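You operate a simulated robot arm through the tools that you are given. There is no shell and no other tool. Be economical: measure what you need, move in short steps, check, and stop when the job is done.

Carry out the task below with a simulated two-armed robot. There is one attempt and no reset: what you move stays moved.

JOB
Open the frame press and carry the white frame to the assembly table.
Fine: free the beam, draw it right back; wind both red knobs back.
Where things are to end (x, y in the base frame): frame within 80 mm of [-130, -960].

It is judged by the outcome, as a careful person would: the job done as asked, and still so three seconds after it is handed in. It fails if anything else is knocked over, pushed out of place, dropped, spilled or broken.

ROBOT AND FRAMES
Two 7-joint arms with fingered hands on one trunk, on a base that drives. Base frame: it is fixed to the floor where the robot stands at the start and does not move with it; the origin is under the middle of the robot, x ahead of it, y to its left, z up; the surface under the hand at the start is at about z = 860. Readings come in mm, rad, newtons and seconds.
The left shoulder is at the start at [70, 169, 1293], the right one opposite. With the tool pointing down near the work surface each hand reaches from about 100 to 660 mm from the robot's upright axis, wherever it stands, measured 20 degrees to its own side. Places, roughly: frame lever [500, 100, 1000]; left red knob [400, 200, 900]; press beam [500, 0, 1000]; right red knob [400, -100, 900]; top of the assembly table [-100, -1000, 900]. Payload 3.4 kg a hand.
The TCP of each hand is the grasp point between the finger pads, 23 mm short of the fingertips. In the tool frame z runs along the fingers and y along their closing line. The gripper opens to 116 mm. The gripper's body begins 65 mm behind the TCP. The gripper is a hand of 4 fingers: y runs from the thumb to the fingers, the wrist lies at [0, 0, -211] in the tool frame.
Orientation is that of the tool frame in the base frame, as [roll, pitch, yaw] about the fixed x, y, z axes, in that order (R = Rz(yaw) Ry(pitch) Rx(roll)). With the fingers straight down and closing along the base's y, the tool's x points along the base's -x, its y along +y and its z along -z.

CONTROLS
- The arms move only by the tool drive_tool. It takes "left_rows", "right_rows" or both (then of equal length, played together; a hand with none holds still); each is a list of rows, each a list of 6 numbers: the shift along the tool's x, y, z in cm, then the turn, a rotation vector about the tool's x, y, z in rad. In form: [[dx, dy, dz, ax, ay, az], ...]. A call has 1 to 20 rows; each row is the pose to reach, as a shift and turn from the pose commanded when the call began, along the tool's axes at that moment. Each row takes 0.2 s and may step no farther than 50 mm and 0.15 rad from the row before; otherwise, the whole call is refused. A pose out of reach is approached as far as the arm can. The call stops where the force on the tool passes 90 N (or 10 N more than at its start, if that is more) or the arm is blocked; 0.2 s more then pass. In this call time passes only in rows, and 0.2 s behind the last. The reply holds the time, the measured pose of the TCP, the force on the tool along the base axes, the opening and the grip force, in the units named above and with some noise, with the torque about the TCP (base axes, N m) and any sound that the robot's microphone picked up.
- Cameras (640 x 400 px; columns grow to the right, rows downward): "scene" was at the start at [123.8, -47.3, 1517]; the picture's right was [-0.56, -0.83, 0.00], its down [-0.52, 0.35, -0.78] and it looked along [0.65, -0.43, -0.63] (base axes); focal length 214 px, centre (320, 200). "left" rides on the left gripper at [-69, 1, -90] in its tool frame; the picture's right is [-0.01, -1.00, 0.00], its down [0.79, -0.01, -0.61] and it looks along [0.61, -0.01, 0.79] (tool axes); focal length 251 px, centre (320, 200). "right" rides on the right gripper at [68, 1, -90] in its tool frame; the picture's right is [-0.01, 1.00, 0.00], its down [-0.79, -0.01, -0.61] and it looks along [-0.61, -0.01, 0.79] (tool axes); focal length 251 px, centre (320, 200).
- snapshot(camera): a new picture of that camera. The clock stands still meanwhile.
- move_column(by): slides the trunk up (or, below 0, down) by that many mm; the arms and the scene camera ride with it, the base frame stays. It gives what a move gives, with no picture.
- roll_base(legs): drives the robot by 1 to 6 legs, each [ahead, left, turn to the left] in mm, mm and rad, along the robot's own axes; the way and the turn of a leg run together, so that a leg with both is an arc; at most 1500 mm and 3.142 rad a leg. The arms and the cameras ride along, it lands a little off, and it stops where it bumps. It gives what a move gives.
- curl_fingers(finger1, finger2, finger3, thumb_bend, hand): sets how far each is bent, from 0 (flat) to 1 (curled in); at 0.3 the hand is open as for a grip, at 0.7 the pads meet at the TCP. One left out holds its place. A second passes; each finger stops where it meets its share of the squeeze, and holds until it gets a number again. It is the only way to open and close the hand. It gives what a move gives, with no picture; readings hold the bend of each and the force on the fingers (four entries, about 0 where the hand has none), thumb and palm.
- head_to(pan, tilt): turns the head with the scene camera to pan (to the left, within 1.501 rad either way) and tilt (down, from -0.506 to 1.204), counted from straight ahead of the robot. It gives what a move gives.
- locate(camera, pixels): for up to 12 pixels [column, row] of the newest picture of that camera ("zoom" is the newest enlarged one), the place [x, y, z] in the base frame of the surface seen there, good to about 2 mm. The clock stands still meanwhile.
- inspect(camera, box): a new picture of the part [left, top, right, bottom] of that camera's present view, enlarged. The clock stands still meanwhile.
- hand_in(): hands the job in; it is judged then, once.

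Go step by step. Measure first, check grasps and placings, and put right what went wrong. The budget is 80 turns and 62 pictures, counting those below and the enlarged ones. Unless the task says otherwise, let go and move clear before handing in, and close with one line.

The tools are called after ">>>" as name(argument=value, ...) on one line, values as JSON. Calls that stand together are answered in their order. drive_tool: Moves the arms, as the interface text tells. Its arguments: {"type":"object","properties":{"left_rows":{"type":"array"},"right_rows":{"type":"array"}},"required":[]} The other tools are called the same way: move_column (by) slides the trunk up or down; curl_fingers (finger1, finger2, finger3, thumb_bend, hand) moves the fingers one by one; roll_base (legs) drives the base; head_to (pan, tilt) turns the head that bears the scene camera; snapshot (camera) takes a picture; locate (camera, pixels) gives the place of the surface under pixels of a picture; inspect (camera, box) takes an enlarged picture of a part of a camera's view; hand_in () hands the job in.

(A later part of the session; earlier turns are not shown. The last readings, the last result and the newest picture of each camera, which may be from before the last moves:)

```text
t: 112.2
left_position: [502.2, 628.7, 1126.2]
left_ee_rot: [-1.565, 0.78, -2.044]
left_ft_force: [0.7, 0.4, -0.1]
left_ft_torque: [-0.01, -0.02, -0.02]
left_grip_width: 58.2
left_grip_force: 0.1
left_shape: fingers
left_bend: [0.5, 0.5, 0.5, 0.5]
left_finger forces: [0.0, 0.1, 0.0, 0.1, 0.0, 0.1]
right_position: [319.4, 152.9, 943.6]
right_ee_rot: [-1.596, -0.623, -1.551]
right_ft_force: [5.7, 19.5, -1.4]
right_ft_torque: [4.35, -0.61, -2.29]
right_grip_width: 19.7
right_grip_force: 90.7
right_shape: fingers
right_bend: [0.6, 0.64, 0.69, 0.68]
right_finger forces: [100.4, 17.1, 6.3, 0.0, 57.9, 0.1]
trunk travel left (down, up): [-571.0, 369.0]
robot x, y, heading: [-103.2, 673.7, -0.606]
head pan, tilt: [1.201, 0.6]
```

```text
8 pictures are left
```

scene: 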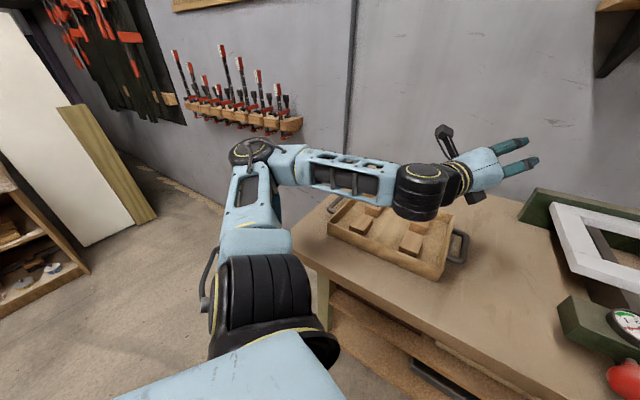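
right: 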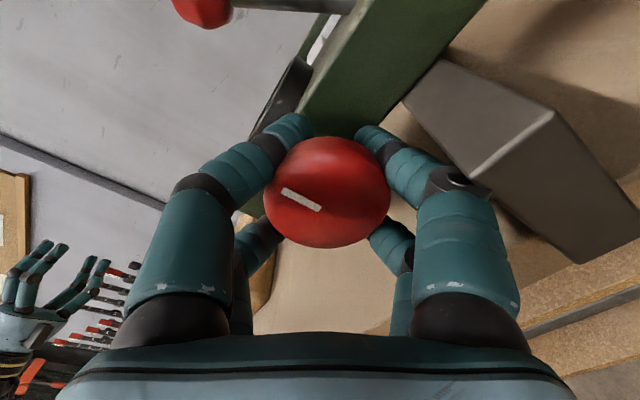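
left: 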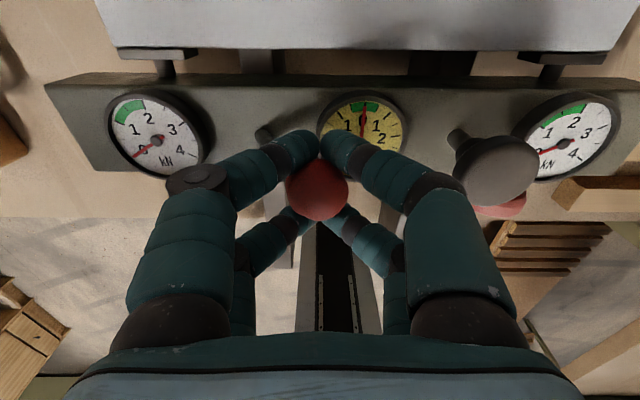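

The torque shot up to 4.4 N·m at the same mark angle (~125°): the left knob is at its stop. I'll release, roll to the rail-free angle, back out and check both marks.

>>> curl_fingers(hand="right", finger1=0.45, finger2=0.45, finger3=0.45, thumb_bend=0.45)

>>> drive_tool(right_rows=[[0, 0, -2, 0, 0, 0], [0, 0, -4, 0, 0, 0.14], [0, 0, -6, 0, 0, 0.28], [0, 0, -8, 0, 0, 0.42], [0, 0, -10, 0, 0, 0.56]])

>>> head_to(pan=0.2, tilt=0.8)

>>> inspect(camera="scene", box=[240, 60, 528, 240])

```text
t: 113.2
left_position: [503.2, 630.3, 1127.1]
left_ee_rot: [-1.565, 0.781, -2.044]
left_ft_force: [-0.3, -0.3, -0.1]
left_ft_torque: [0.03, -0.01, 0.02]
left_grip_width: 58.0
left_grip_force: 0.0
left_shape: fingers
left_bend: [0.5, 0.5, 0.5, 0.5]
left_finger forces: [0.0, 0.1, 0.1, 0.0, 0.0, 0.0]
right_position: [319.7, 154.6, 946.4]
right_ee_rot: [-1.596, -0.63, -1.553]
right_ft_force: [2.6, 34.0, -12.2]
right_ft_torque: [1.4, -0.39, -0.77]
right_grip_width: 63.7
right_grip_force: 17.0
right_shape: fingers
right_bend: [0.46, 0.45, 0.45, 0.45]
right_finger forces: [34.2, 0.1, 0.0, 0.0, 0.0, 0.0]
trunk travel left (down, up): [-571.0, 369.0]
robot x, y, heading: [-100.4, 672.1, -0.602]
head pan, tilt: [1.201, 0.6]
```

```text
t: 114.4
left_position: [500.2, 623.8, 1127.3]
left_ee_rot: [-1.566, 0.783, -2.044]
left_ft_force: [-0.7, 0.0, -1.3]
left_ft_torque: [-0.01, 0.0, -0.03]
left_grip_width: 58.4
left_grip_force: 0.1
left_shape: fingers
left_bend: [0.5, 0.5, 0.5, 0.5]
left_finger forces: [0.0, 0.1, 0.1, 0.1, 0.1, 0.0]
right_position: [216.9, 148.2, 944.4]
right_ee_rot: [-1.587, -0.064, -1.569]
right_ft_force: [-0.4, 1.1, 0.0]
right_ft_torque: [0.0, 0.03, -0.01]
right_grip_width: 72.9
right_grip_force: 0.0
right_shape: fingers
right_bend: [0.45, 0.45, 0.45, 0.45]
right_finger forces: [0.1, 0.1, 0.0, 0.0, 0.0, 0.0]
trunk travel left (down, up): [-571.0, 369.0]
robot x, y, heading: [-100.7, 668.7, -0.604]
head pan, tilt: [1.201, 0.6]
```

```text
t: 115.7
left_position: [501.0, 625.5, 1126.9]
left_ee_rot: [-1.568, 0.783, -2.044]
left_ft_force: [1.4, -0.8, 0.5]
left_ft_torque: [0.01, 0.01, 0.03]
left_grip_width: 58.1
left_grip_force: 0.0
left_shape: fingers
left_bend: [0.5, 0.5, 0.5, 0.5]
left_finger forces: [0.0, 0.0, 0.0, 0.0, 0.1, 0.1]
right_position: [220.4, 150.0, 945.0]
right_ee_rot: [-1.586, -0.067, -1.569]
right_ft_force: [0.0, -0.5, -0.7]
right_ft_torque: [0.01, -0.05, -0.02]
right_grip_width: 72.8
right_grip_force: 0.0
right_shape: fingers
right_bend: [0.45, 0.45, 0.45, 0.45]
right_finger forces: [0.1, 0.0, 0.0, 0.0, 0.1, 0.1]
trunk travel left (down, up): [-571.0, 369.0]
robot x, y, heading: [-98.0, 670.8, -0.602]
head pan, tilt: [0.201, 0.799]
```

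```text
2.22 times, centred on (384, 150) of scene
```

zoom: 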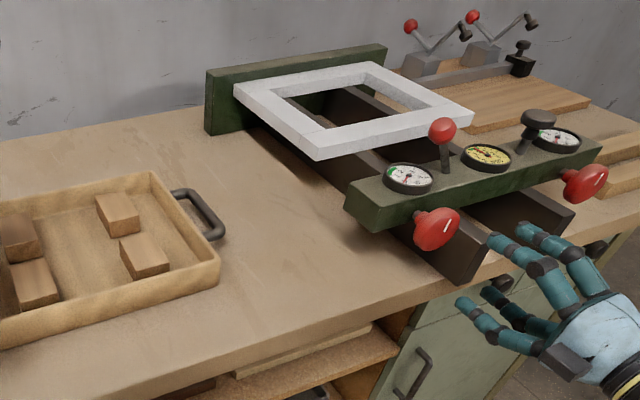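

Both marks now point up-left and the press is open. Next I back away, straighten the base, raise the trunk and bring both hands to point down for a two-handed lift of the frame.

>>> roll_base(legs=[[121, -705, 0], [0, 0, 0.604]])

>>> move_column(by=229)

>>> drive_tool(left_rows=[[0, 0, 0, 0, 0, 0.12], [0, 0, 0, 0, 0, 0.24], [0, 0, 0, 0, 0, 0.36], [0, 0, 0, 0, 0, 0.48], [0, 0, 0, 0, 0, 0.6], [0, 0, 0, 0, 0, 0.79]], right_rows=[[0, 0, 0, -0.01, 0.12, 0], [0, 0, 0, -0.02, 0.24, 0], [0, 0, 0, -0.03, 0.36, 0], [0, 0, 0, -0.03, 0.48, 0], [0, 0, 0, -0.04, 0.603, 0], [0, 0, 0, -0.04, 0.603, 0]])

```text
t: 121.2
left_position: [116.9, 329.6, 1128.3]
left_ee_rot: [-1.568, 0.783, -1.431]
left_ft_force: [0.0, -0.1, 0.7]
left_ft_torque: [-0.01, -0.02, -0.02]
left_grip_width: 58.3
left_grip_force: 0.0
left_shape: fingers
left_bend: [0.5, 0.5, 0.5, 0.5]
left_finger forces: [0.0, 0.0, 0.0, 0.0, 0.1, 0.1]
right_position: [159.1, -221.2, 944.9]
right_ee_rot: [-1.586, -0.066, -0.957]
right_ft_force: [-0.6, 0.5, 0.3]
right_ft_torque: [0.03, 0.01, 0.03]
right_grip_width: 72.3
right_grip_force: 0.1
right_shape: fingers
right_bend: [0.45, 0.45, 0.45, 0.45]
right_finger forces: [0.1, 0.1, 0.0, 0.0, 0.0, 0.0]
trunk travel left (down, up): [-571.0, 369.0]
robot x, y, heading: [-398.9, 22.9, 0.007]
head pan, tilt: [0.201, 0.799]
```

```text
t: 123.6
left_position: [116.9, 329.6, 1356.8]
left_ee_rot: [-1.567, 0.784, -1.432]
left_ft_force: [-0.2, -0.9, 0.2]
left_ft_torque: [0.05, 0.03, -0.03]
left_grip_width: 58.3
left_grip_force: 0.1
left_shape: fingers
left_bend: [0.5, 0.5, 0.5, 0.5]
left_finger forces: [0.0, 0.0, 0.0, 0.1, 0.0, 0.0]
right_position: [159.3, -222.2, 1173.1]
right_ee_rot: [-1.585, -0.066, -0.957]
right_ft_force: [0.0, -0.6, -0.1]
right_ft_torque: [0.0, -0.01, 0.01]
right_grip_width: 72.3
right_grip_force: 0.0
right_shape: fingers
right_bend: [0.45, 0.45, 0.45, 0.45]
right_finger forces: [0.0, 0.0, 0.0, 0.0, 0.1, 0.0]
trunk travel left (down, up): [-800.0, 140.0]
robot x, y, heading: [-404.3, 19.8, 0.008]
head pan, tilt: [0.201, 0.799]
```

```text
refused: row 6 steps farther than a row can; nothing moved
```

One step was slightly too large. I'll redo it with even steps and continue to pitching the hands down.

>>> drive_tool(left_rows=[[0, 0, 0, 0, 0, 0.131], [0, 0, 0, 0, 0, 0.262], [0, 0, 0, 0, 0, 0.393], [0, 0, 0, 0, 0, 0.524], [0, 0, 0, 0, 0, 0.655], [0, 0, 0, 0, 0, 0.787]], right_rows=[[0, 0, 0, -0.01, 0.12, 0], [0, 0, 0, -0.02, 0.24, 0], [0, 0, 0, -0.03, 0.36, 0], [0, 0, 0, -0.03, 0.48, 0], [0, 0, 0, -0.04, 0.603, 0], [0, 0, 0, -0.04, 0.603, 0]])

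>>> drive_tool(left_rows=[[1.8, -0.5, 0, 0, 0.143, 0], [3.6, -1, 0, 0, 0.286, 0], [5.4, -1.5, 0, 0, 0.428, 0], [7.3, -2, 0, 0, 0.571, 0], [9.1, -2.5, 0, 0, 0.714, 0], [10.9, -3, 0, 0, 0.857, 0], [12.7, -3.5, 0, 0, 1.0, 0], [14.5, -4, 0, 0, 1.142, 0], [16.4, -4.5, 0, 0, 1.285, 0], [18.2, -5, 0, 0, 1.428, 0], [20, -5.5, 0, 0, 1.571, 0]], right_rows=[[0, 0, 0, 0, 0, 0.149], [0, 0, 0, 0, 0, 0.298], [0, 0, 0, 0, 0, 0.446], [0, 0, 0, 0, 0, 0.595], [0, 0, 0, 0, 0, 0.744], [0, 0, 0, 0, 0, 0.893], [0, 0, 0, 0, 0, 1.042], [0, 0, 0, 0, 0, 1.19], [0, 0, 0, 0, 0, 1.339], [0, 0, 0, 0, 0, 1.488], [0, 0, 0, 0, 0, 1.637]])

>>> drive_tool(right_rows=[[0, 0, 0, 0, 0.143, 0], [0, 0, 0, 0, 0.286, 0], [0, 0, 0, 0, 0.428, 0], [0, 0, 0, 0, 0.571, 0], [0, 0, 0, 0, 0.714, 0], [0, 0, 0, 0, 0.857, 0], [0, 0, 0, 0, 1.0, 0], [0, 0, 0, 0, 1.142, 0], [0, 0, 0, 0, 1.285, 0], [0, 0, 0, 0, 1.428, 0], [0, 0, 0, 0, 1.571, 0]])

```text
t: 125.0
left_position: [115.2, 327.7, 1357.9]
left_ee_rot: [0.65, 1.565, 0.787]
left_ft_force: [-0.3, 1.3, -0.8]
left_ft_torque: [-0.02, -0.02, -0.02]
left_grip_width: 58.0
left_grip_force: 0.0
left_shape: fingers
left_bend: [0.5, 0.5, 0.5, 0.5]
left_finger forces: [0.0, 0.0, 0.0, 0.1, 0.0, 0.1]
right_position: [159.1, -222.3, 1173.5]
right_ee_rot: [-1.586, -0.075, -1.562]
right_ft_force: [0.4, 0.2, 0.2]
right_ft_torque: [0.0, 0.02, 0.03]
right_grip_width: 72.4
right_grip_force: 0.1
right_shape: fingers
right_bend: [0.45, 0.45, 0.45, 0.45]
right_finger forces: [0.0, 0.0, 0.1, 0.1, 0.0, 0.1]
trunk travel left (down, up): [-800.0, 140.0]
robot x, y, heading: [-403.3, 18.1, 0.013]
head pan, tilt: [0.201, 0.799]
```

```text
t: 127.4
left_position: [128.0, 273.7, 1156.6]
left_ee_rot: [-3.14, 0.0, -3.005]
left_ft_force: [0.1, -0.3, 0.3]
left_ft_torque: [0.02, -0.01, -0.02]
left_grip_width: 58.3
left_grip_force: 0.0
left_shape: fingers
left_bend: [0.5, 0.5, 0.5, 0.5]
left_finger forces: [0.0, 0.0, 0.1, 0.0, 0.0, 0.0]
right_position: [160.2, -222.7, 1172.9]
right_ee_rot: [-2.702, 1.554, -2.694]
right_ft_force: [0.0, 0.3, 0.0]
right_ft_torque: [-0.01, 0.03, 0.0]
right_grip_width: 72.8
right_grip_force: 0.0
right_shape: fingers
right_bend: [0.45, 0.45, 0.45, 0.45]
right_finger forces: [0.0, 0.0, 0.1, 0.0, 0.0, 0.0]
trunk travel left (down, up): [-800.0, 140.0]
robot x, y, heading: [-402.8, 20.1, 0.008]
head pan, tilt: [0.201, 0.799]
```

```text
t: 129.8
left_position: [126.4, 274.1, 1157.0]
left_ee_rot: [-3.141, 0.003, -3.007]
left_ft_force: [0.2, 0.1, 0.2]
left_ft_torque: [-0.01, 0.02, 0.01]
left_grip_width: 58.1
left_grip_force: 0.0
left_shape: fingers
left_bend: [0.5, 0.5, 0.5, 0.5]
left_finger forces: [0.1, 0.1, 0.0, 0.1, 0.1, 0.0]
right_position: [161.3, -222.4, 1173.1]
right_ee_rot: [-3.132, -0.017, -3.133]
right_ft_force: [0.3, -0.2, 0.6]
right_ft_torque: [0.0, -0.01, -0.01]
right_grip_width: 72.4
right_grip_force: 0.0
right_shape: fingers
right_bend: [0.45, 0.45, 0.45, 0.45]
right_finger forces: [0.1, 0.0, 0.0, 0.0, 0.0, 0.0]
trunk travel left (down, up): [-800.0, 140.0]
robot x, y, heading: [-399.5, 21.5, 0.004]
head pan, tilt: [0.201, 0.799]
```

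Both hands now point down freely. Before approaching, I'll straighten the left yaw and rehearse the lift pose here in free space (hands at ±127 mm, z≈940) to be sure it is reachable.

>>> drive_tool(left_rows=[[0, 0, 0, 0, 0, 0.134]])

>>> drive_tool(left_rows=[[-0.4, -1.5, 2.7, 0, 0, 0], [-0.8, -3, 5.4, 0, 0, 0], [-1.2, -4.7, 8.1, 0, 0, 0], [-1.7, -6.3, 10.8, 0, 0, 0], [-2.1, -7.9, 13.5, 0, 0, 0], [-2.5, -9.5, 16.2, 0, 0, 0], [-3, -11, 19, 0, 0, 0], [-3.4, -12.6, 21.7, 0, 0, 0]], right_rows=[[0, 1.4, 2.9, 0, 0, 0], [0, 2.9, 5.8, 0, 0, 0], [0, 4.3, 8.7, 0, 0, 0], [0, 5.8, 11.6, 0, 0, 0], [0, 7.2, 14.5, 0, 0, 0], [0, 8.7, 17.5, 0, 0, 0], [0, 10.1, 20.4, 0, 0, 0], [0, 11.6, 23.3, 0, 0, 0]])

```text
t: 130.2
left_position: [125.3, 273.7, 1156.5]
left_ee_rot: [3.141, 0.002, -3.14]
left_ft_force: [0.3, -0.2, 0.2]
left_ft_torque: [0.03, -0.01, 0.0]
left_grip_width: 58.2
left_grip_force: 0.0
left_shape: fingers
left_bend: [0.5, 0.5, 0.5, 0.5]
left_finger forces: [0.0, 0.0, 0.0, 0.0, 0.0, 0.0]
right_position: [158.8, -221.8, 1175.6]
right_ee_rot: [-3.13, -0.013, -3.132]
right_ft_force: [0.3, -0.6, -0.4]
right_ft_torque: [-0.01, 0.01, -0.01]
right_grip_width: 72.3
right_grip_force: 0.0
right_shape: fingers
right_bend: [0.45, 0.45, 0.45, 0.45]
right_finger forces: [0.0, 0.1, 0.0, 0.1, 0.0, 0.1]
trunk travel left (down, up): [-800.0, 140.0]
robot x, y, heading: [-400.1, 21.2, 0.007]
head pan, tilt: [0.201, 0.799]
```

```text
t: 132.0
left_position: [159.0, 146.2, 940.8]
left_ee_rot: [3.141, 0.003, -3.139]
left_ft_force: [0.8, -0.1, 0.8]
left_ft_torque: [0.02, 0.0, -0.02]
left_grip_width: 58.0
left_grip_force: 0.1
left_shape: fingers
left_bend: [0.5, 0.5, 0.5, 0.5]
left_finger forces: [0.0, 0.1, 0.0, 0.0, 0.0, 0.1]
right_position: [91.4, -171.1, 1002.4]
right_ee_rot: [-3.134, -0.012, -3.134]
right_ft_force: [0.4, -0.1, 0.8]
right_ft_torque: [0.01, 0.02, 0.0]
right_grip_width: 72.6
right_grip_force: 0.0
right_shape: fingers
right_bend: [0.45, 0.45, 0.45, 0.45]
right_finger forces: [0.1, 0.1, 0.0, 0.0, 0.0, 0.0]
right hand out of reach, approached as far as the arm can: row 3, 4, 5, 6, 7, 8
trunk travel left (down, up): [-800.0, 140.0]
robot x, y, heading: [-400.1, 21.9, 0.011]
head pan, tilt: [0.201, 0.799]
```

The left reaches it, but the right is limited when low. With the trunk lowered instead, the hands work higher relative to the shoulders; I'll rehearse that: both hands 190 mm higher.

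>>> drive_tool(left_rows=[[0, 0, -4, 0, 0, 0], [0, 0, -8, 0, 0, 0], [0, 0, -12, 0, 0, 0], [0, 0, -16, 0, 0, 0], [0, 0, -20, 0, 0, 0]], right_rows=[[-1, 0, -4, 0, 0, 0], [-2.5, -0.5, -8, 0, 0, 0], [-4, -1, -12, 0, 0, 0], [-5, -2, -14, 0, 0, 0], [-6, -2, -15, 0, 0, 0]])

>>> drive_tool(right_rows=[[0, 1.2, 0, 0, 0, 0], [0, 2.4, 0, 0, 0, 0], [0, 3.6, 0, 0, 0, 0], [0, 4.8, 0, 0, 0, 0], [0, 6, 0, 0, 0, 0], [0, 7.2, 0, 0, 0, 0], [0, 8.4, 0, 0, 0, 0]])

```text
t: 133.2
left_position: [157.8, 150.6, 1141.2]
left_ee_rot: [3.14, 0.001, -3.14]
left_ft_force: [-0.2, -0.2, -0.3]
left_ft_torque: [-0.04, -0.02, -0.02]
left_grip_width: 58.2
left_grip_force: 0.0
left_shape: fingers
left_bend: [0.5, 0.5, 0.5, 0.5]
left_finger forces: [0.0, 0.1, 0.0, 0.0, 0.0, 0.1]
right_position: [149.2, -191.3, 1151.5]
right_ee_rot: [-3.134, -0.014, -3.133]
right_ft_force: [0.6, 0.0, 0.0]
right_ft_torque: [-0.02, 0.0, 0.01]
right_grip_width: 72.7
right_grip_force: 0.0
right_shape: fingers
right_bend: [0.45, 0.45, 0.45, 0.45]
right_finger forces: [0.1, 0.0, 0.1, 0.0, 0.0, 0.0]
trunk travel left (down, up): [-800.0, 140.0]
robot x, y, heading: [-401.0, 21.2, 0.007]
head pan, tilt: [0.201, 0.799]
```

```text
t: 134.8
left_position: [159.7, 151.0, 1141.1]
left_ee_rot: [3.142, 0.001, -3.141]
left_ft_force: [0.5, 0.5, 0.0]
left_ft_torque: [-0.02, 0.01, 0.02]
left_grip_width: 58.4
left_grip_force: 0.0
left_shape: fingers
left_bend: [0.5, 0.5, 0.5, 0.5]
left_finger forces: [0.0, 0.0, 0.0, 0.0, 0.1, 0.0]
right_position: [121.7, -137.6, 1154.7]
right_ee_rot: [-3.133, -0.013, -3.133]
right_ft_force: [0.1, 0.3, -0.3]
right_ft_torque: [0.01, -0.01, 0.02]
right_grip_width: 72.6
right_grip_force: 0.0
right_shape: fingers
right_bend: [0.45, 0.45, 0.45, 0.45]
right_finger forces: [0.0, 0.0, 0.1, 0.0, 0.0, 0.0]
right hand out of reach, approached as far as the arm can: row 2, 3, 4, 5, 6, 7
trunk travel left (down, up): [-800.0, 140.0]
robot x, y, heading: [-399.2, 20.0, 0.009]
head pan, tilt: [0.201, 0.799]
```

The right hand works well at robot-frame (≈545,−170), so I'll stand 44 mm further left, set both hands accordingly with open fingers, and approach halfway to measure the frame.

>>> drive_tool(left_rows=[[0.7, -1.6, -0.4, 0, 0, 0], [1.4, -3.2, -0.9, 0, 0, 0], [2, -4.75, -1.36, 0, 0, 0]], right_rows=[[-0.6, -0.4, 0, 0, 0, 0], [-1.2, -0.9, 0, 0, 0, 0], [-1.8, -1.3, 0, 0, 0, 0]])

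>>> curl_fingers(hand="left", finger1=0.4, finger2=0.4, finger3=0.4, thumb_bend=0.4)

>>> curl_fingers(hand="right", finger1=0.4, finger2=0.4, finger3=0.4, thumb_bend=0.4)

>>> head_to(pan=-0.05, tilt=0.8)

>>> roll_base(legs=[[300, 44, -0.009]])

>>> inspect(camera="scene", box=[208, 80, 432, 220])

```text
t: 135.6
left_position: [139.4, 101.6, 1154.8]
left_ee_rot: [-3.14, 0.003, -3.14]
left_ft_force: [-0.3, 0.4, 0.1]
left_ft_torque: [0.02, 0.04, -0.04]
left_grip_width: 58.2
left_grip_force: 0.0
left_shape: fingers
left_bend: [0.5, 0.5, 0.5, 0.5]
left_finger forces: [0.0, 0.0, 0.0, 0.1, 0.0, 0.0]
right_position: [135.8, -155.0, 1152.8]
right_ee_rot: [-3.135, -0.012, -3.134]
right_ft_force: [0.2, -0.5, 0.1]
right_ft_torque: [0.0, -0.01, 0.02]
right_grip_width: 72.7
right_grip_force: 0.1
right_shape: fingers
right_bend: [0.45, 0.45, 0.45, 0.45]
right_finger forces: [0.1, 0.0, 0.0, 0.1, 0.0, 0.1]
right hand out of reach, approached as far as the arm can: row 2, 3
trunk travel left (down, up): [-800.0, 140.0]
robot x, y, heading: [-396.0, 21.1, 0.009]
head pan, tilt: [0.201, 0.799]
```

```text
t: 136.6
left_position: [139.0, 101.9, 1155.5]
left_ee_rot: [3.141, 0.001, -3.14]
left_ft_force: [-0.1, 0.0, -0.4]
left_ft_torque: [0.02, -0.02, 0.03]
left_grip_width: 87.3
left_grip_force: 0.0
left_shape: fingers
left_bend: [0.4, 0.4, 0.4, 0.4]
left_finger forces: [0.0, 0.0, 0.0, 0.0, 0.0, 0.0]
right_position: [136.6, -155.1, 1153.7]
right_ee_rot: [-3.132, -0.011, -3.133]
right_ft_force: [-0.3, 0.1, 0.3]
right_ft_torque: [0.01, -0.03, 0.02]
right_grip_width: 72.7
right_grip_force: 0.0
right_shape: fingers
right_bend: [0.45, 0.45, 0.45, 0.45]
right_finger forces: [0.0, 0.0, 0.0, 0.0, 0.0, 0.0]
trunk travel left (down, up): [-800.0, 140.0]
robot x, y, heading: [-403.8, 21.9, 0.008]
head pan, tilt: [0.201, 0.799]
```

```text
t: 137.6
left_position: [139.7, 102.2, 1155.0]
left_ee_rot: [3.142, 0.004, -3.141]
left_ft_force: [0.0, -0.7, -0.8]
left_ft_torque: [-0.03, 0.0, 0.0]
left_grip_width: 87.4
left_grip_force: 0.0
left_shape: fingers
left_bend: [0.4, 0.4, 0.4, 0.4]
left_finger forces: [0.1, 0.0, 0.1, 0.0, 0.0, 0.0]
right_position: [137.3, -154.1, 1154.4]
right_ee_rot: [-3.132, -0.011, -3.132]
right_ft_force: [0.3, 0.3, 1.0]
right_ft_torque: [-0.03, 0.02, 0.0]
right_grip_width: 87.4
right_grip_force: 0.0
right_shape: fingers
right_bend: [0.4, 0.4, 0.4, 0.4]
right_finger forces: [0.1, 0.1, 0.0, 0.1, 0.1, 0.0]
trunk travel left (down, up): [-800.0, 140.0]
robot x, y, heading: [-402.4, 20.1, 0.014]
head pan, tilt: [0.201, 0.799]
```

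```text
t: 138.4
left_position: [139.1, 101.2, 1153.7]
left_ee_rot: [-3.141, 0.002, -3.14]
left_ft_force: [-0.2, 0.2, -0.1]
left_ft_torque: [-0.01, 0.02, 0.02]
left_grip_width: 87.5
left_grip_force: 0.1
left_shape: fingers
left_bend: [0.4, 0.4, 0.4, 0.4]
left_finger forces: [0.0, 0.0, 0.0, 0.0, 0.0, 0.0]
right_position: [135.4, -155.3, 1153.4]
right_ee_rot: [-3.133, -0.011, -3.133]
right_ft_force: [0.2, -0.3, -0.1]
right_ft_torque: [-0.01, -0.01, 0.03]
right_grip_width: 87.2
right_grip_force: 0.0
right_shape: fingers
right_bend: [0.4, 0.4, 0.4, 0.4]
right_finger forces: [0.0, 0.1, 0.0, 0.0, 0.0, 0.1]
trunk travel left (down, up): [-800.0, 140.0]
robot x, y, heading: [-402.1, 22.6, 0.011]
head pan, tilt: [-0.051, 0.799]
```

```text
t: 140.4
left_position: [435.2, 147.5, 1154.1]
left_ee_rot: [3.141, 0.003, 3.141]
left_ft_force: [-0.8, 0.0, 0.8]
left_ft_torque: [-0.01, -0.01, -0.05]
left_grip_width: 87.6
left_grip_force: 0.2
left_shape: fingers
left_bend: [0.4, 0.4, 0.4, 0.4]
left_finger forces: [0.1, 0.1, 0.0, 0.0, 0.0, 0.1]
right_position: [432.5, -109.8, 1155.4]
right_ee_rot: [-3.133, -0.009, -3.135]
right_ft_force: [-0.5, 0.3, -0.6]
right_ft_torque: [-0.05, 0.02, 0.0]
right_grip_width: 87.3
right_grip_force: 0.1
right_shape: fingers
right_bend: [0.4, 0.4, 0.4, 0.4]
right_finger forces: [0.0, 0.0, 0.0, 0.1, 0.0, 0.1]
trunk travel left (down, up): [-800.0, 140.0]
robot x, y, heading: [-103.3, 65.1, 0.007]
head pan, tilt: [-0.051, 0.799]
```

```text
2.86 times, centred on (320, 150) of scene
```

zoom: 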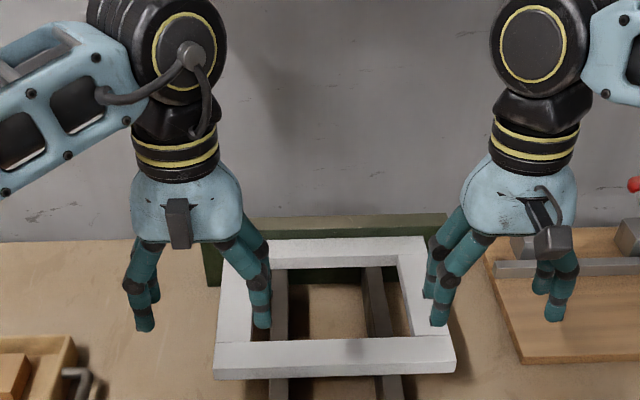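

The frame is visible under the hands. I'll measure its edges.

>>> locate(camera="zoom", pixels=[[219, 345], [217, 360], [453, 345], [453, 358], [250, 330], [228, 280], [250, 280], [412, 330], [335, 343], [335, 362], [350, 241], [340, 264]])

```text
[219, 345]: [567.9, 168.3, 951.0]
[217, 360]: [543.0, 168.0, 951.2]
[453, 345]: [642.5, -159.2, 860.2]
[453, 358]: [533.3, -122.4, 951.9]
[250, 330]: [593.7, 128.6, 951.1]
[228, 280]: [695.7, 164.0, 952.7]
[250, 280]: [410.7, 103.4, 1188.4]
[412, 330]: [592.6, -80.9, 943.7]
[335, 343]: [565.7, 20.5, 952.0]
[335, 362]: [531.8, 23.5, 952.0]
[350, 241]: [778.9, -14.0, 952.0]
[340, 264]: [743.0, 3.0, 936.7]
```

The frame spans x 525–785, y −126…171 (bars centred at y≈148 and −104), so the hands are well placed. I'll narrow the fingers to clear the rails and drive up 185 mm.

>>> curl_fingers(hand="left", finger1=0.46, finger2=0.46, finger3=0.46, thumb_bend=0.46)

>>> curl_fingers(hand="right", finger1=0.46, finger2=0.46, finger3=0.46, thumb_bend=0.46)

>>> roll_base(legs=[[100, 2, -0.004], [85, 1, -0.003]])

```text
t: 141.4
left_position: [436.3, 147.6, 1153.8]
left_ee_rot: [-3.141, 0.003, -3.141]
left_ft_force: [-0.3, 0.4, 0.5]
left_ft_torque: [0.0, 0.01, 0.03]
left_grip_width: 70.5
left_grip_force: 0.1
left_shape: fingers
left_bend: [0.46, 0.46, 0.46, 0.46]
left_finger forces: [0.1, 0.0, 0.0, 0.0, 0.0, 0.0]
right_position: [432.5, -108.8, 1153.5]
right_ee_rot: [-3.135, -0.011, -3.134]
right_ft_force: [-0.5, 0.0, -0.1]
right_ft_torque: [0.0, -0.01, 0.02]
right_grip_width: 87.1
right_grip_force: 0.0
right_shape: fingers
right_bend: [0.4, 0.4, 0.4, 0.4]
right_finger forces: [0.1, 0.0, 0.1, 0.0, 0.1, 0.0]
trunk travel left (down, up): [-800.0, 140.0]
robot x, y, heading: [-106.1, 66.8, 0.008]
head pan, tilt: [-0.051, 0.799]
```

```text
t: 142.4
left_position: [437.3, 148.4, 1154.6]
left_ee_rot: [3.141, 0.003, -3.141]
left_ft_force: [1.0, 0.0, 0.0]
left_ft_torque: [0.05, 0.0, 0.0]
left_grip_width: 70.8
left_grip_force: 0.0
left_shape: fingers
left_bend: [0.46, 0.46, 0.46, 0.46]
left_finger forces: [0.0, 0.0, 0.1, 0.1, 0.1, 0.0]
right_position: [433.2, -108.5, 1153.4]
right_ee_rot: [-3.134, -0.011, -3.135]
right_ft_force: [-0.6, -0.4, 0.2]
right_ft_torque: [0.02, 0.01, -0.02]
right_grip_width: 70.9
right_grip_force: 0.1
right_shape: fingers
right_bend: [0.46, 0.46, 0.46, 0.46]
right_finger forces: [0.0, 0.1, 0.0, 0.1, 0.0, 0.0]
trunk travel left (down, up): [-800.0, 140.0]
robot x, y, heading: [-105.8, 63.0, 0.008]
head pan, tilt: [-0.051, 0.799]
```

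```text
t: 144.3
left_position: [617.9, 149.4, 1157.6]
left_ee_rot: [3.141, 0.007, 3.136]
left_ft_force: [-0.3, 0.3, -0.4]
left_ft_torque: [0.0, -0.01, 0.02]
left_grip_width: 70.6
left_grip_force: 0.0
left_shape: fingers
left_bend: [0.46, 0.46, 0.46, 0.46]
left_finger forces: [0.0, 0.0, 0.0, 0.1, 0.0, 0.1]
right_position: [613.8, -107.3, 1156.7]
right_ee_rot: [-3.135, -0.007, -3.14]
right_ft_force: [-0.4, -0.8, 0.1]
right_ft_torque: [-0.02, 0.0, -0.01]
right_grip_width: 70.7
right_grip_force: 0.0
right_shape: fingers
right_bend: [0.46, 0.46, 0.46, 0.46]
right_finger forces: [0.0, 0.0, 0.0, 0.1, 0.0, 0.0]
trunk travel left (down, up): [-800.0, 140.0]
robot x, y, heading: [80.5, 74.8, 0.005]
head pan, tilt: [-0.051, 0.799]
```

Hands are at x≈616, y≈149/−107 over the bars. I'll lower the trunk 150 mm and check the straddle.

>>> move_column(by=-150)

>>> snapshot(camera="scene")

```text
t: 146.0
left_position: [621.4, 148.2, 1004.0]
left_ee_rot: [-3.141, 0.003, 3.138]
left_ft_force: [0.8, -0.9, -0.3]
left_ft_torque: [0.0, 0.02, 0.01]
left_grip_width: 71.0
left_grip_force: 0.0
left_shape: fingers
left_bend: [0.46, 0.46, 0.46, 0.46]
left_finger forces: [0.0, 0.0, 0.0, 0.0, 0.1, 0.1]
right_position: [617.0, -108.4, 1004.5]
right_ee_rot: [-3.135, -0.01, -3.138]
right_ft_force: [0.3, 1.1, 0.1]
right_ft_torque: [0.01, -0.03, -0.02]
right_grip_width: 70.7
right_grip_force: 0.2
right_shape: fingers
right_bend: [0.46, 0.46, 0.46, 0.46]
right_finger forces: [0.1, 0.0, 0.0, 0.1, 0.0, 0.0]
trunk travel left (down, up): [-650.0, 290.0]
robot x, y, heading: [77.3, 71.5, 0.003]
head pan, tilt: [-0.051, 0.799]
```

```text
5 pictures are left
```

scene: 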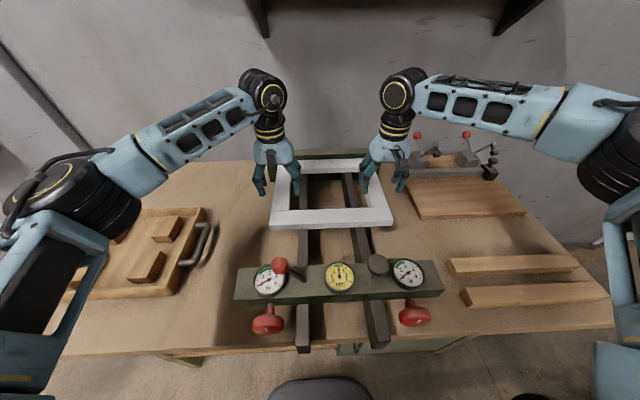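

The digits straddle both bars. Before the last 62 mm, I'll check the left elbow's height above the tray.

>>> locate(camera="scene", pixels=[[40, 190], [95, 210], [130, 185], [125, 230], [40, 290], [612, 160], [265, 190], [367, 188], [403, 188]])

```text
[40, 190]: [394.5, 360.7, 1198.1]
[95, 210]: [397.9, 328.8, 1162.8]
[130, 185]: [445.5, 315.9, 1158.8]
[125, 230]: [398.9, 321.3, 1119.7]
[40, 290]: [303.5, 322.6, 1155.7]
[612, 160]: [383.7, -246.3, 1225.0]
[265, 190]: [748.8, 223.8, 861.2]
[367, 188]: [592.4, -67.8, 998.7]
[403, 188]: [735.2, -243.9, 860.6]
```

The elbow is at z≈1120+, well clear. I'll lower the last 62 mm and close both hands.

>>> move_column(by=-63)

>>> curl_fingers(hand="left", finger1=0.75, finger2=0.75, finger3=0.75, thumb_bend=0.75)

>>> curl_fingers(hand="right", finger1=0.75, finger2=0.75, finger3=0.75, thumb_bend=0.75)

```text
t: 147.0
left_position: [621.6, 148.5, 956.4]
left_ee_rot: [-3.126, 0.031, -3.139]
left_ft_force: [-7.7, 5.3, 39.9]
left_ft_torque: [-1.84, 0.59, -0.45]
left_grip_width: 70.4
left_grip_force: 20.0
left_shape: fingers
left_bend: [0.46, 0.46, 0.49, 0.47]
left_finger forces: [0.0, 0.0, 28.4, 0.0, 11.9, 0.0]
right_position: [612.2, -107.7, 945.0]
right_ee_rot: [-3.135, -0.007, -3.14]
right_ft_force: [-0.1, -1.1, -0.1]
right_ft_torque: [-0.05, 0.0, -0.03]
right_grip_width: 68.3
right_grip_force: 0.6
right_shape: fingers
right_bend: [0.47, 0.47, 0.46, 0.46]
right_finger forces: [0.7, 0.8, 0.1, 0.0, 0.0, 0.0]
trunk travel left (down, up): [-589.0, 351.0]
robot x, y, heading: [78.2, 70.9, 0.001]
head pan, tilt: [-0.051, 0.799]
stopped: the force on the tool passed its limit at 98 N (the readings are from after the stop); the commanded pose is now the measured one
```

```text
t: 148.0
left_position: [622.1, 146.5, 951.0]
left_ee_rot: [-3.133, 0.025, -3.14]
left_ft_force: [-7.8, -11.7, 11.8]
left_ft_torque: [-0.48, 0.01, -0.28]
left_grip_width: 40.4
left_grip_force: 24.7
left_shape: fingers
left_bend: [0.57, 0.56, 0.72, 0.63]
left_finger forces: [9.1, 9.8, 8.1, 0.0, 23.1, 0.1]
right_position: [614.1, -109.0, 944.5]
right_ee_rot: [-3.137, -0.009, -3.141]
right_ft_force: [0.2, -0.1, 0.3]
right_ft_torque: [-0.02, -0.02, 0.0]
right_grip_width: 69.9
right_grip_force: 0.0
right_shape: fingers
right_bend: [0.46, 0.46, 0.46, 0.46]
right_finger forces: [0.0, 0.0, 0.0, 0.0, 0.1, 0.1]
trunk travel left (down, up): [-589.0, 351.0]
robot x, y, heading: [82.0, 70.1, -0.001]
head pan, tilt: [-0.051, 0.799]
```

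```text
t: 149.0
left_position: [623.1, 147.5, 953.6]
left_ee_rot: [-3.133, 0.025, -3.138]
left_ft_force: [-11.0, -8.2, 4.6]
left_ft_torque: [-0.44, 0.12, -0.2]
left_grip_width: 40.4
left_grip_force: 24.6
left_shape: fingers
left_bend: [0.55, 0.55, 0.72, 0.63]
left_finger forces: [10.2, 10.2, 8.0, 0.0, 20.9, 0.0]
right_position: [614.4, -110.3, 943.7]
right_ee_rot: [-3.133, -0.008, -3.14]
right_ft_force: [-2.2, 0.2, -0.1]
right_ft_torque: [0.27, 0.04, 0.12]
right_grip_width: 26.8
right_grip_force: 23.5
right_shape: fingers
right_bend: [0.62, 0.62, 0.69, 0.67]
right_finger forces: [11.1, 11.2, 9.8, 0.0, 15.1, 0.0]
trunk travel left (down, up): [-589.0, 351.0]
robot x, y, heading: [80.2, 68.4, 0.004]
head pan, tilt: [-0.051, 0.799]
```

The left hand touched something before full depth (98 N), yet both are now closed. I'll look at the left grip.

>>> snapshot(camera="left")

```text
4 pictures are left
```

left: 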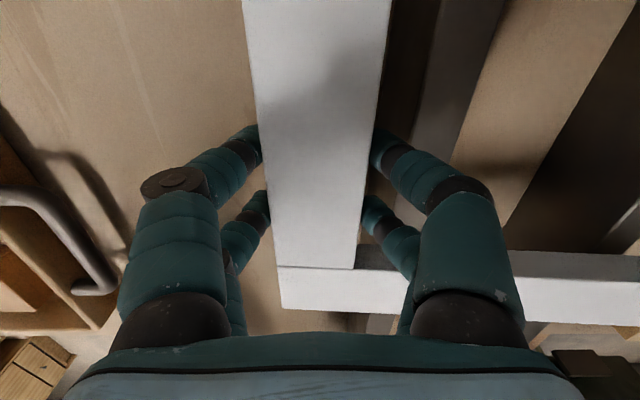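

Both sides of the bar are held by digits, tips at or below its sides. I'll lift slowly by the trunk and check the load on both hands.

>>> move_column(by=25)

>>> move_column(by=60)

>>> snapshot(camera="scene")

```text
t: 149.7
left_position: [622.6, 150.0, 977.5]
left_ee_rot: [-3.131, 0.022, -3.138]
left_ft_force: [-12.7, -4.6, -6.8]
left_ft_torque: [-0.06, 0.81, -0.13]
left_grip_width: 40.2
left_grip_force: 23.3
left_shape: fingers
left_bend: [0.54, 0.55, 0.72, 0.6]
left_finger forces: [9.9, 10.7, 8.8, 0.0, 16.7, 0.0]
right_position: [614.9, -107.5, 968.8]
right_ee_rot: [-3.135, -0.01, -3.139]
right_ft_force: [-9.3, 2.3, -2.9]
right_ft_torque: [0.24, 0.56, 0.08]
right_grip_width: 25.0
right_grip_force: 24.6
right_shape: fingers
right_bend: [0.64, 0.6, 0.68, 0.71]
right_finger forces: [12.8, 12.1, 10.9, 0.0, 13.0, 0.0]
trunk travel left (down, up): [-614.0, 326.0]
robot x, y, heading: [83.6, 73.6, 0.002]
head pan, tilt: [-0.051, 0.799]
```

```text
t: 150.7
left_position: [626.2, 149.5, 1035.1]
left_ee_rot: [-3.129, 0.022, -3.137]
left_ft_force: [-0.7, -7.6, -3.3]
left_ft_torque: [-0.18, 0.24, -0.18]
left_grip_width: 40.1
left_grip_force: 22.2
left_shape: fingers
left_bend: [0.54, 0.57, 0.72, 0.6]
left_finger forces: [9.6, 8.8, 7.3, 0.1, 18.4, 0.1]
right_position: [617.8, -107.2, 1027.5]
right_ee_rot: [-3.134, -0.011, -3.138]
right_ft_force: [1.8, 8.0, -3.2]
right_ft_torque: [0.02, 0.05, -0.06]
right_grip_width: 9.3
right_grip_force: 17.7
right_shape: fingers
right_bend: [0.67, 0.62, 0.7, 0.74]
right_finger forces: [8.6, 11.9, 10.3, 0.1, 3.8, 0.0]
trunk travel left (down, up): [-674.0, 266.0]
robot x, y, heading: [80.5, 74.5, 0.001]
head pan, tilt: [-0.051, 0.799]
```

```text
3 pictures are left
```

scene: 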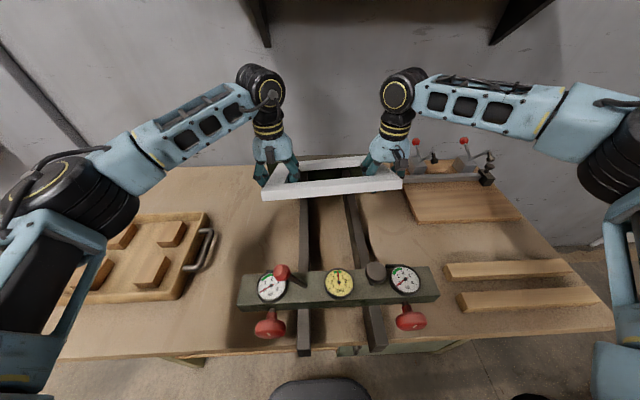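

The frame is up (~6.5 N in total), though the right grip closed further. I'll check that the frame hangs level.

>>> locate(camera="scene", pixels=[[330, 184], [270, 190], [395, 184], [320, 163], [345, 162], [300, 166]])

>>> inspect(camera="right", box=[0, 0, 640, 400])

```text
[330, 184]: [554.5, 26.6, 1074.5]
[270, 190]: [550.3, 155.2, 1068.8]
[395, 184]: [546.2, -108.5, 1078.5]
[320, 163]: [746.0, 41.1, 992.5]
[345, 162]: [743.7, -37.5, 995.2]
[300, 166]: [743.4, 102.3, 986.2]
```

```text
1.00 times, centred on (320, 200) of right (not enlarged: the box is as wide or as high as the picture)
```

zoom: 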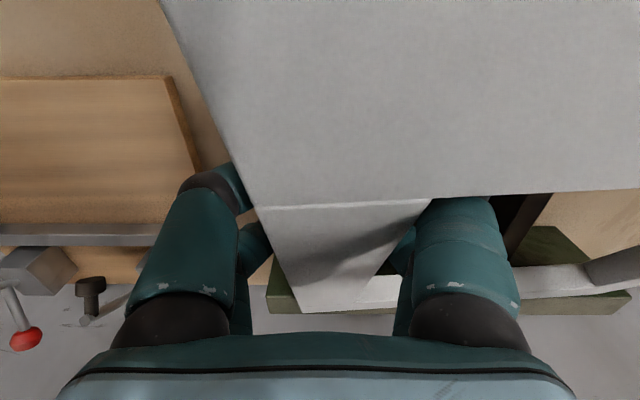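

The frame tilts ~24° (back edge low, about z 980) but is cradled in both hands. I'll raise it well above the lever, back away and turn towards the assembly table.

>>> move_column(by=160)

>>> roll_base(legs=[[-430, 0, 0]])

```text
t: 152.5
left_position: [626.2, 150.5, 1196.2]
left_ee_rot: [-3.131, 0.021, -3.137]
left_ft_force: [-1.0, -9.4, -2.1]
left_ft_torque: [-0.18, 0.26, -0.19]
left_grip_width: 40.4
left_grip_force: 22.3
left_shape: fingers
left_bend: [0.54, 0.57, 0.72, 0.6]
left_finger forces: [9.4, 8.8, 7.5, 0.0, 18.8, 0.0]
right_position: [618.5, -107.8, 1187.7]
right_ee_rot: [-3.133, -0.01, -3.139]
right_ft_force: [1.2, 9.5, -2.7]
right_ft_torque: [0.07, 0.04, -0.09]
right_grip_width: 9.5
right_grip_force: 17.2
right_shape: fingers
right_bend: [0.67, 0.61, 0.7, 0.74]
right_finger forces: [8.8, 12.2, 10.0, 0.0, 3.7, 0.1]
trunk travel left (down, up): [-834.0, 106.0]
robot x, y, heading: [77.5, 73.2, 0.003]
head pan, tilt: [-0.051, 0.799]
```

```text
t: 155.2
left_position: [199.2, 145.4, 1193.1]
left_ee_rot: [-3.132, 0.019, 3.138]
left_ft_force: [-1.4, -8.8, -3.4]
left_ft_torque: [-0.16, 0.27, -0.21]
left_grip_width: 40.2
left_grip_force: 21.7
left_shape: fingers
left_bend: [0.54, 0.57, 0.72, 0.6]
left_finger forces: [9.3, 8.8, 7.5, 0.1, 19.0, 0.0]
right_position: [189.1, -110.5, 1185.6]
right_ee_rot: [-3.135, -0.012, 3.137]
right_ft_force: [1.4, 9.3, -3.4]
right_ft_torque: [0.04, 0.02, -0.05]
right_grip_width: 9.5
right_grip_force: 17.2
right_shape: fingers
right_bend: [0.67, 0.61, 0.7, 0.74]
right_finger forces: [8.5, 12.1, 9.9, 0.0, 3.7, 0.0]
trunk travel left (down, up): [-834.0, 106.0]
robot x, y, heading: [-350.7, 72.2, -0.009]
head pan, tilt: [-0.051, 0.799]
```

The grip is steady. I'll turn to face the assembly table and take a look.

>>> roll_base(legs=[[0, 0, -0.78], [0, 0, -0.782]])

>>> head_to(pan=0.1, tilt=0.65)

>>> snapshot(camera="scene")

```text
t: 159.7
left_position: [-276.6, -474.8, 1195.3]
left_ee_rot: [-3.13, 0.021, 1.564]
left_ft_force: [-10.2, 2.1, -2.8]
left_ft_torque: [0.21, 0.21, -0.24]
left_grip_width: 40.3
left_grip_force: 22.8
left_shape: fingers
left_bend: [0.54, 0.56, 0.72, 0.6]
left_finger forces: [9.2, 8.8, 7.3, 0.1, 20.1, 0.0]
right_position: [-532.5, -464.6, 1187.2]
right_ee_rot: [-3.133, -0.01, 1.565]
right_ft_force: [11.0, -1.9, -2.9]
right_ft_torque: [0.07, 0.03, -0.08]
right_grip_width: 8.5
right_grip_force: 16.6
right_shape: fingers
right_bend: [0.67, 0.62, 0.7, 0.74]
right_finger forces: [8.7, 12.4, 9.2, 0.1, 2.9, 0.0]
trunk travel left (down, up): [-834.0, 106.0]
robot x, y, heading: [-348.5, 74.3, -1.578]
head pan, tilt: [-0.051, 0.799]
```

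```text
t: 160.4
left_position: [-276.6, -474.1, 1196.3]
left_ee_rot: [-3.129, 0.021, 1.562]
left_ft_force: [-7.0, 1.9, -3.6]
left_ft_torque: [0.19, 0.09, -0.18]
left_grip_width: 40.4
left_grip_force: 22.4
left_shape: fingers
left_bend: [0.54, 0.56, 0.72, 0.61]
left_finger forces: [9.7, 9.8, 7.4, 0.0, 18.2, 0.1]
right_position: [-532.2, -464.7, 1187.4]
right_ee_rot: [-3.136, -0.011, 1.566]
right_ft_force: [6.3, -1.6, -3.4]
right_ft_torque: [0.03, 0.02, -0.11]
right_grip_width: 8.0
right_grip_force: 16.8
right_shape: fingers
right_bend: [0.67, 0.62, 0.7, 0.74]
right_finger forces: [8.2, 11.0, 10.2, 0.0, 3.3, 0.0]
trunk travel left (down, up): [-834.0, 106.0]
robot x, y, heading: [-347.7, 74.2, -1.578]
head pan, tilt: [0.099, 0.649]
```

```text
1 pictures are left
```

scene: 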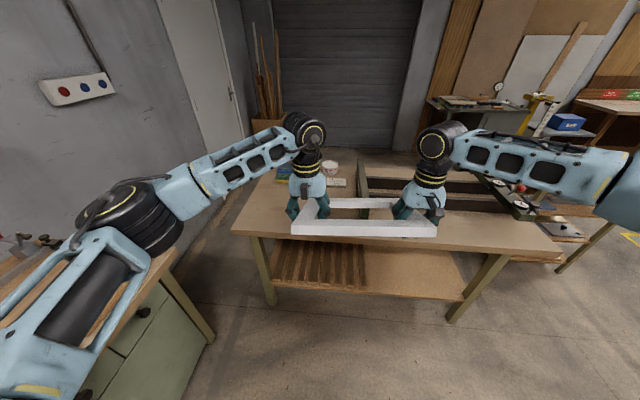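

The frame is now fairly level in the hands. I'll measure the table: near edge, ends and the objects on it.

>>> locate(camera="scene", pixels=[[260, 236], [450, 240], [240, 225], [275, 190], [330, 178], [288, 178], [337, 184], [365, 190], [364, 205], [520, 235], [365, 222], [365, 202]])

```text
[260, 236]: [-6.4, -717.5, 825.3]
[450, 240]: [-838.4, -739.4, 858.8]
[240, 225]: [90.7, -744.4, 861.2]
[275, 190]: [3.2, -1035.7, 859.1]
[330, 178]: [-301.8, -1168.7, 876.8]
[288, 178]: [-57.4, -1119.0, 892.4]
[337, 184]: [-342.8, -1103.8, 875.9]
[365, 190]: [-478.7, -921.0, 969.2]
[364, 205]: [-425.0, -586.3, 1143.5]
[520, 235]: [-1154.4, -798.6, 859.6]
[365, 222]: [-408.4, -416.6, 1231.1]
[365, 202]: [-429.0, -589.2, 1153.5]
```

The table top is at z≈860, near edge y≈−718; a box and book lie beyond y≈−1090, so I'll aim for about [−135, −925]. I'll drive there holding the frame high.

>>> roll_base(legs=[[0, 272, 0], [414, 0, 0.007]])

>>> move_column(by=-190)

```text
t: 164.5
left_position: [4.0, -894.7, 1195.9]
left_ee_rot: [-3.128, 0.022, 1.576]
left_ft_force: [-10.8, 1.8, -2.4]
left_ft_torque: [0.23, 0.16, -0.25]
left_grip_width: 40.3
left_grip_force: 23.2
left_shape: fingers
left_bend: [0.54, 0.56, 0.72, 0.6]
left_finger forces: [9.0, 8.7, 7.6, 0.0, 19.9, 0.0]
right_position: [-251.2, -886.6, 1187.8]
right_ee_rot: [-3.136, -0.01, 1.574]
right_ft_force: [10.8, -1.8, -2.6]
right_ft_torque: [0.1, 0.03, -0.06]
right_grip_width: 8.1
right_grip_force: 17.0
right_shape: fingers
right_bend: [0.67, 0.62, 0.7, 0.74]
right_finger forces: [9.3, 12.3, 9.3, 0.1, 2.7, 0.0]
trunk travel left (down, up): [-834.0, 106.0]
robot x, y, heading: [-73.2, -349.4, -1.564]
head pan, tilt: [0.099, 0.649]
```

```text
t: 166.6
left_position: [4.1, -895.8, 1006.1]
left_ee_rot: [-3.131, 0.022, 1.576]
left_ft_force: [-8.2, 2.2, -2.1]
left_ft_torque: [0.19, 0.14, -0.21]
left_grip_width: 40.5
left_grip_force: 22.6
left_shape: fingers
left_bend: [0.54, 0.56, 0.72, 0.61]
left_finger forces: [9.2, 9.2, 7.8, 0.0, 19.1, 0.0]
right_position: [-251.5, -888.1, 998.0]
right_ee_rot: [-3.136, -0.01, 1.576]
right_ft_force: [8.2, -1.5, -3.8]
right_ft_torque: [0.07, 0.02, -0.1]
right_grip_width: 7.6
right_grip_force: 16.0
right_shape: fingers
right_bend: [0.67, 0.62, 0.7, 0.74]
right_finger forces: [8.9, 11.9, 9.5, 0.0, 2.8, 0.1]
trunk travel left (down, up): [-644.0, 296.0]
robot x, y, heading: [-72.5, -347.0, -1.569]
head pan, tilt: [0.099, 0.649]
```

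The frame centre is about [−124, −931]. I'll lower in small steps, watching for the back edge touching.

>>> move_column(by=-35)

>>> move_column(by=-25)

>>> move_column(by=-20)

```text
t: 167.4
left_position: [4.6, -895.0, 970.8]
left_ee_rot: [-3.129, 0.02, 1.577]
left_ft_force: [-11.1, 1.3, -2.3]
left_ft_torque: [0.15, 0.16, -0.22]
left_grip_width: 40.5
left_grip_force: 22.8
left_shape: fingers
left_bend: [0.54, 0.56, 0.72, 0.61]
left_finger forces: [9.0, 8.9, 7.7, 0.0, 19.5, 0.0]
right_position: [-252.8, -887.0, 962.3]
right_ee_rot: [-3.135, -0.009, 1.576]
right_ft_force: [9.8, -2.1, -4.0]
right_ft_torque: [0.09, 0.02, -0.09]
right_grip_width: 7.7
right_grip_force: 16.2
right_shape: fingers
right_bend: [0.67, 0.62, 0.7, 0.74]
right_finger forces: [9.0, 12.0, 9.4, 0.0, 2.8, 0.0]
trunk travel left (down, up): [-609.0, 331.0]
robot x, y, heading: [-74.1, -352.9, -1.564]
head pan, tilt: [0.099, 0.649]
```

```text
t: 168.1
left_position: [3.3, -895.8, 946.5]
left_ee_rot: [-3.129, 0.02, 1.575]
left_ft_force: [-10.1, 1.5, 0.5]
left_ft_torque: [0.0, 0.25, -0.26]
left_grip_width: 40.3
left_grip_force: 23.0
left_shape: fingers
left_bend: [0.54, 0.56, 0.72, 0.61]
left_finger forces: [9.4, 9.4, 7.8, 0.0, 20.8, 0.0]
right_position: [-252.6, -886.7, 937.7]
right_ee_rot: [-3.133, -0.01, 1.574]
right_ft_force: [9.4, -0.5, -3.4]
right_ft_torque: [-0.12, 0.03, -0.15]
right_grip_width: 8.1
right_grip_force: 17.5
right_shape: fingers
right_bend: [0.66, 0.62, 0.71, 0.74]
right_finger forces: [9.9, 11.7, 9.6, 0.0, 4.1, 0.2]
trunk travel left (down, up): [-584.0, 356.0]
robot x, y, heading: [-75.0, -351.6, -1.567]
head pan, tilt: [0.099, 0.649]
```

```text
t: 168.8
left_position: [3.8, -894.4, 926.3]
left_ee_rot: [-3.13, 0.022, 1.576]
left_ft_force: [-9.8, 3.1, 5.9]
left_ft_torque: [-0.57, 0.42, -0.23]
left_grip_width: 39.9
left_grip_force: 25.4
left_shape: fingers
left_bend: [0.55, 0.54, 0.69, 0.63]
left_finger forces: [10.8, 9.6, 7.5, 0.1, 23.7, 0.0]
right_position: [-251.4, -886.3, 917.4]
right_ee_rot: [-3.135, -0.01, 1.576]
right_ft_force: [9.7, -1.6, -4.9]
right_ft_torque: [-0.18, 0.12, -0.06]
right_grip_width: 9.3
right_grip_force: 14.8
right_shape: fingers
right_bend: [0.65, 0.64, 0.71, 0.74]
right_finger forces: [10.6, 9.6, 6.5, 0.0, 3.4, 0.0]
trunk travel left (down, up): [-564.0, 376.0]
robot x, y, heading: [-77.1, -350.0, -1.568]
head pan, tilt: [0.099, 0.649]
```

The back edge has touched (left z-force now +6 N). I'll keep lowering in small steps so the frame levels out.

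>>> move_column(by=-14)

>>> move_column(by=-10)

```text
t: 169.4
left_position: [3.6, -894.3, 912.8]
left_ee_rot: [-3.131, 0.023, 1.577]
left_ft_force: [-11.3, 1.4, 7.1]
left_ft_torque: [-0.63, 0.55, -0.21]
left_grip_width: 40.0
left_grip_force: 25.6
left_shape: fingers
left_bend: [0.55, 0.54, 0.68, 0.64]
left_finger forces: [10.7, 9.5, 6.8, 0.1, 25.1, 0.0]
right_position: [-252.4, -887.0, 905.2]
right_ee_rot: [-3.134, -0.011, 1.575]
right_ft_force: [10.9, -2.4, -5.9]
right_ft_torque: [-0.2, 0.22, 0.01]
right_grip_width: 8.9
right_grip_force: 13.9
right_shape: fingers
right_bend: [0.65, 0.65, 0.72, 0.74]
right_finger forces: [10.6, 9.2, 4.8, 0.0, 2.7, 0.1]
trunk travel left (down, up): [-550.0, 390.0]
robot x, y, heading: [-72.8, -350.0, -1.566]
head pan, tilt: [0.099, 0.649]
```

```text
t: 170.0
left_position: [4.1, -894.3, 903.1]
left_ee_rot: [-3.13, 0.022, 1.575]
left_ft_force: [-11.8, 2.7, 8.1]
left_ft_torque: [-0.64, 0.64, -0.21]
left_grip_width: 39.9
left_grip_force: 26.4
left_shape: fingers
left_bend: [0.55, 0.54, 0.68, 0.64]
left_finger forces: [10.3, 9.2, 7.0, 0.1, 25.8, 0.1]
right_position: [-251.7, -886.8, 894.9]
right_ee_rot: [-3.135, -0.009, 1.577]
right_ft_force: [12.2, -1.1, -5.5]
right_ft_torque: [-0.19, 0.2, -0.01]
right_grip_width: 8.7
right_grip_force: 11.6
right_shape: fingers
right_bend: [0.65, 0.66, 0.73, 0.74]
right_finger forces: [10.2, 8.6, 3.2, 0.1, 2.5, 0.0]
trunk travel left (down, up): [-540.0, 400.0]
robot x, y, heading: [-73.2, -349.4, -1.566]
head pan, tilt: [0.099, 0.649]
```

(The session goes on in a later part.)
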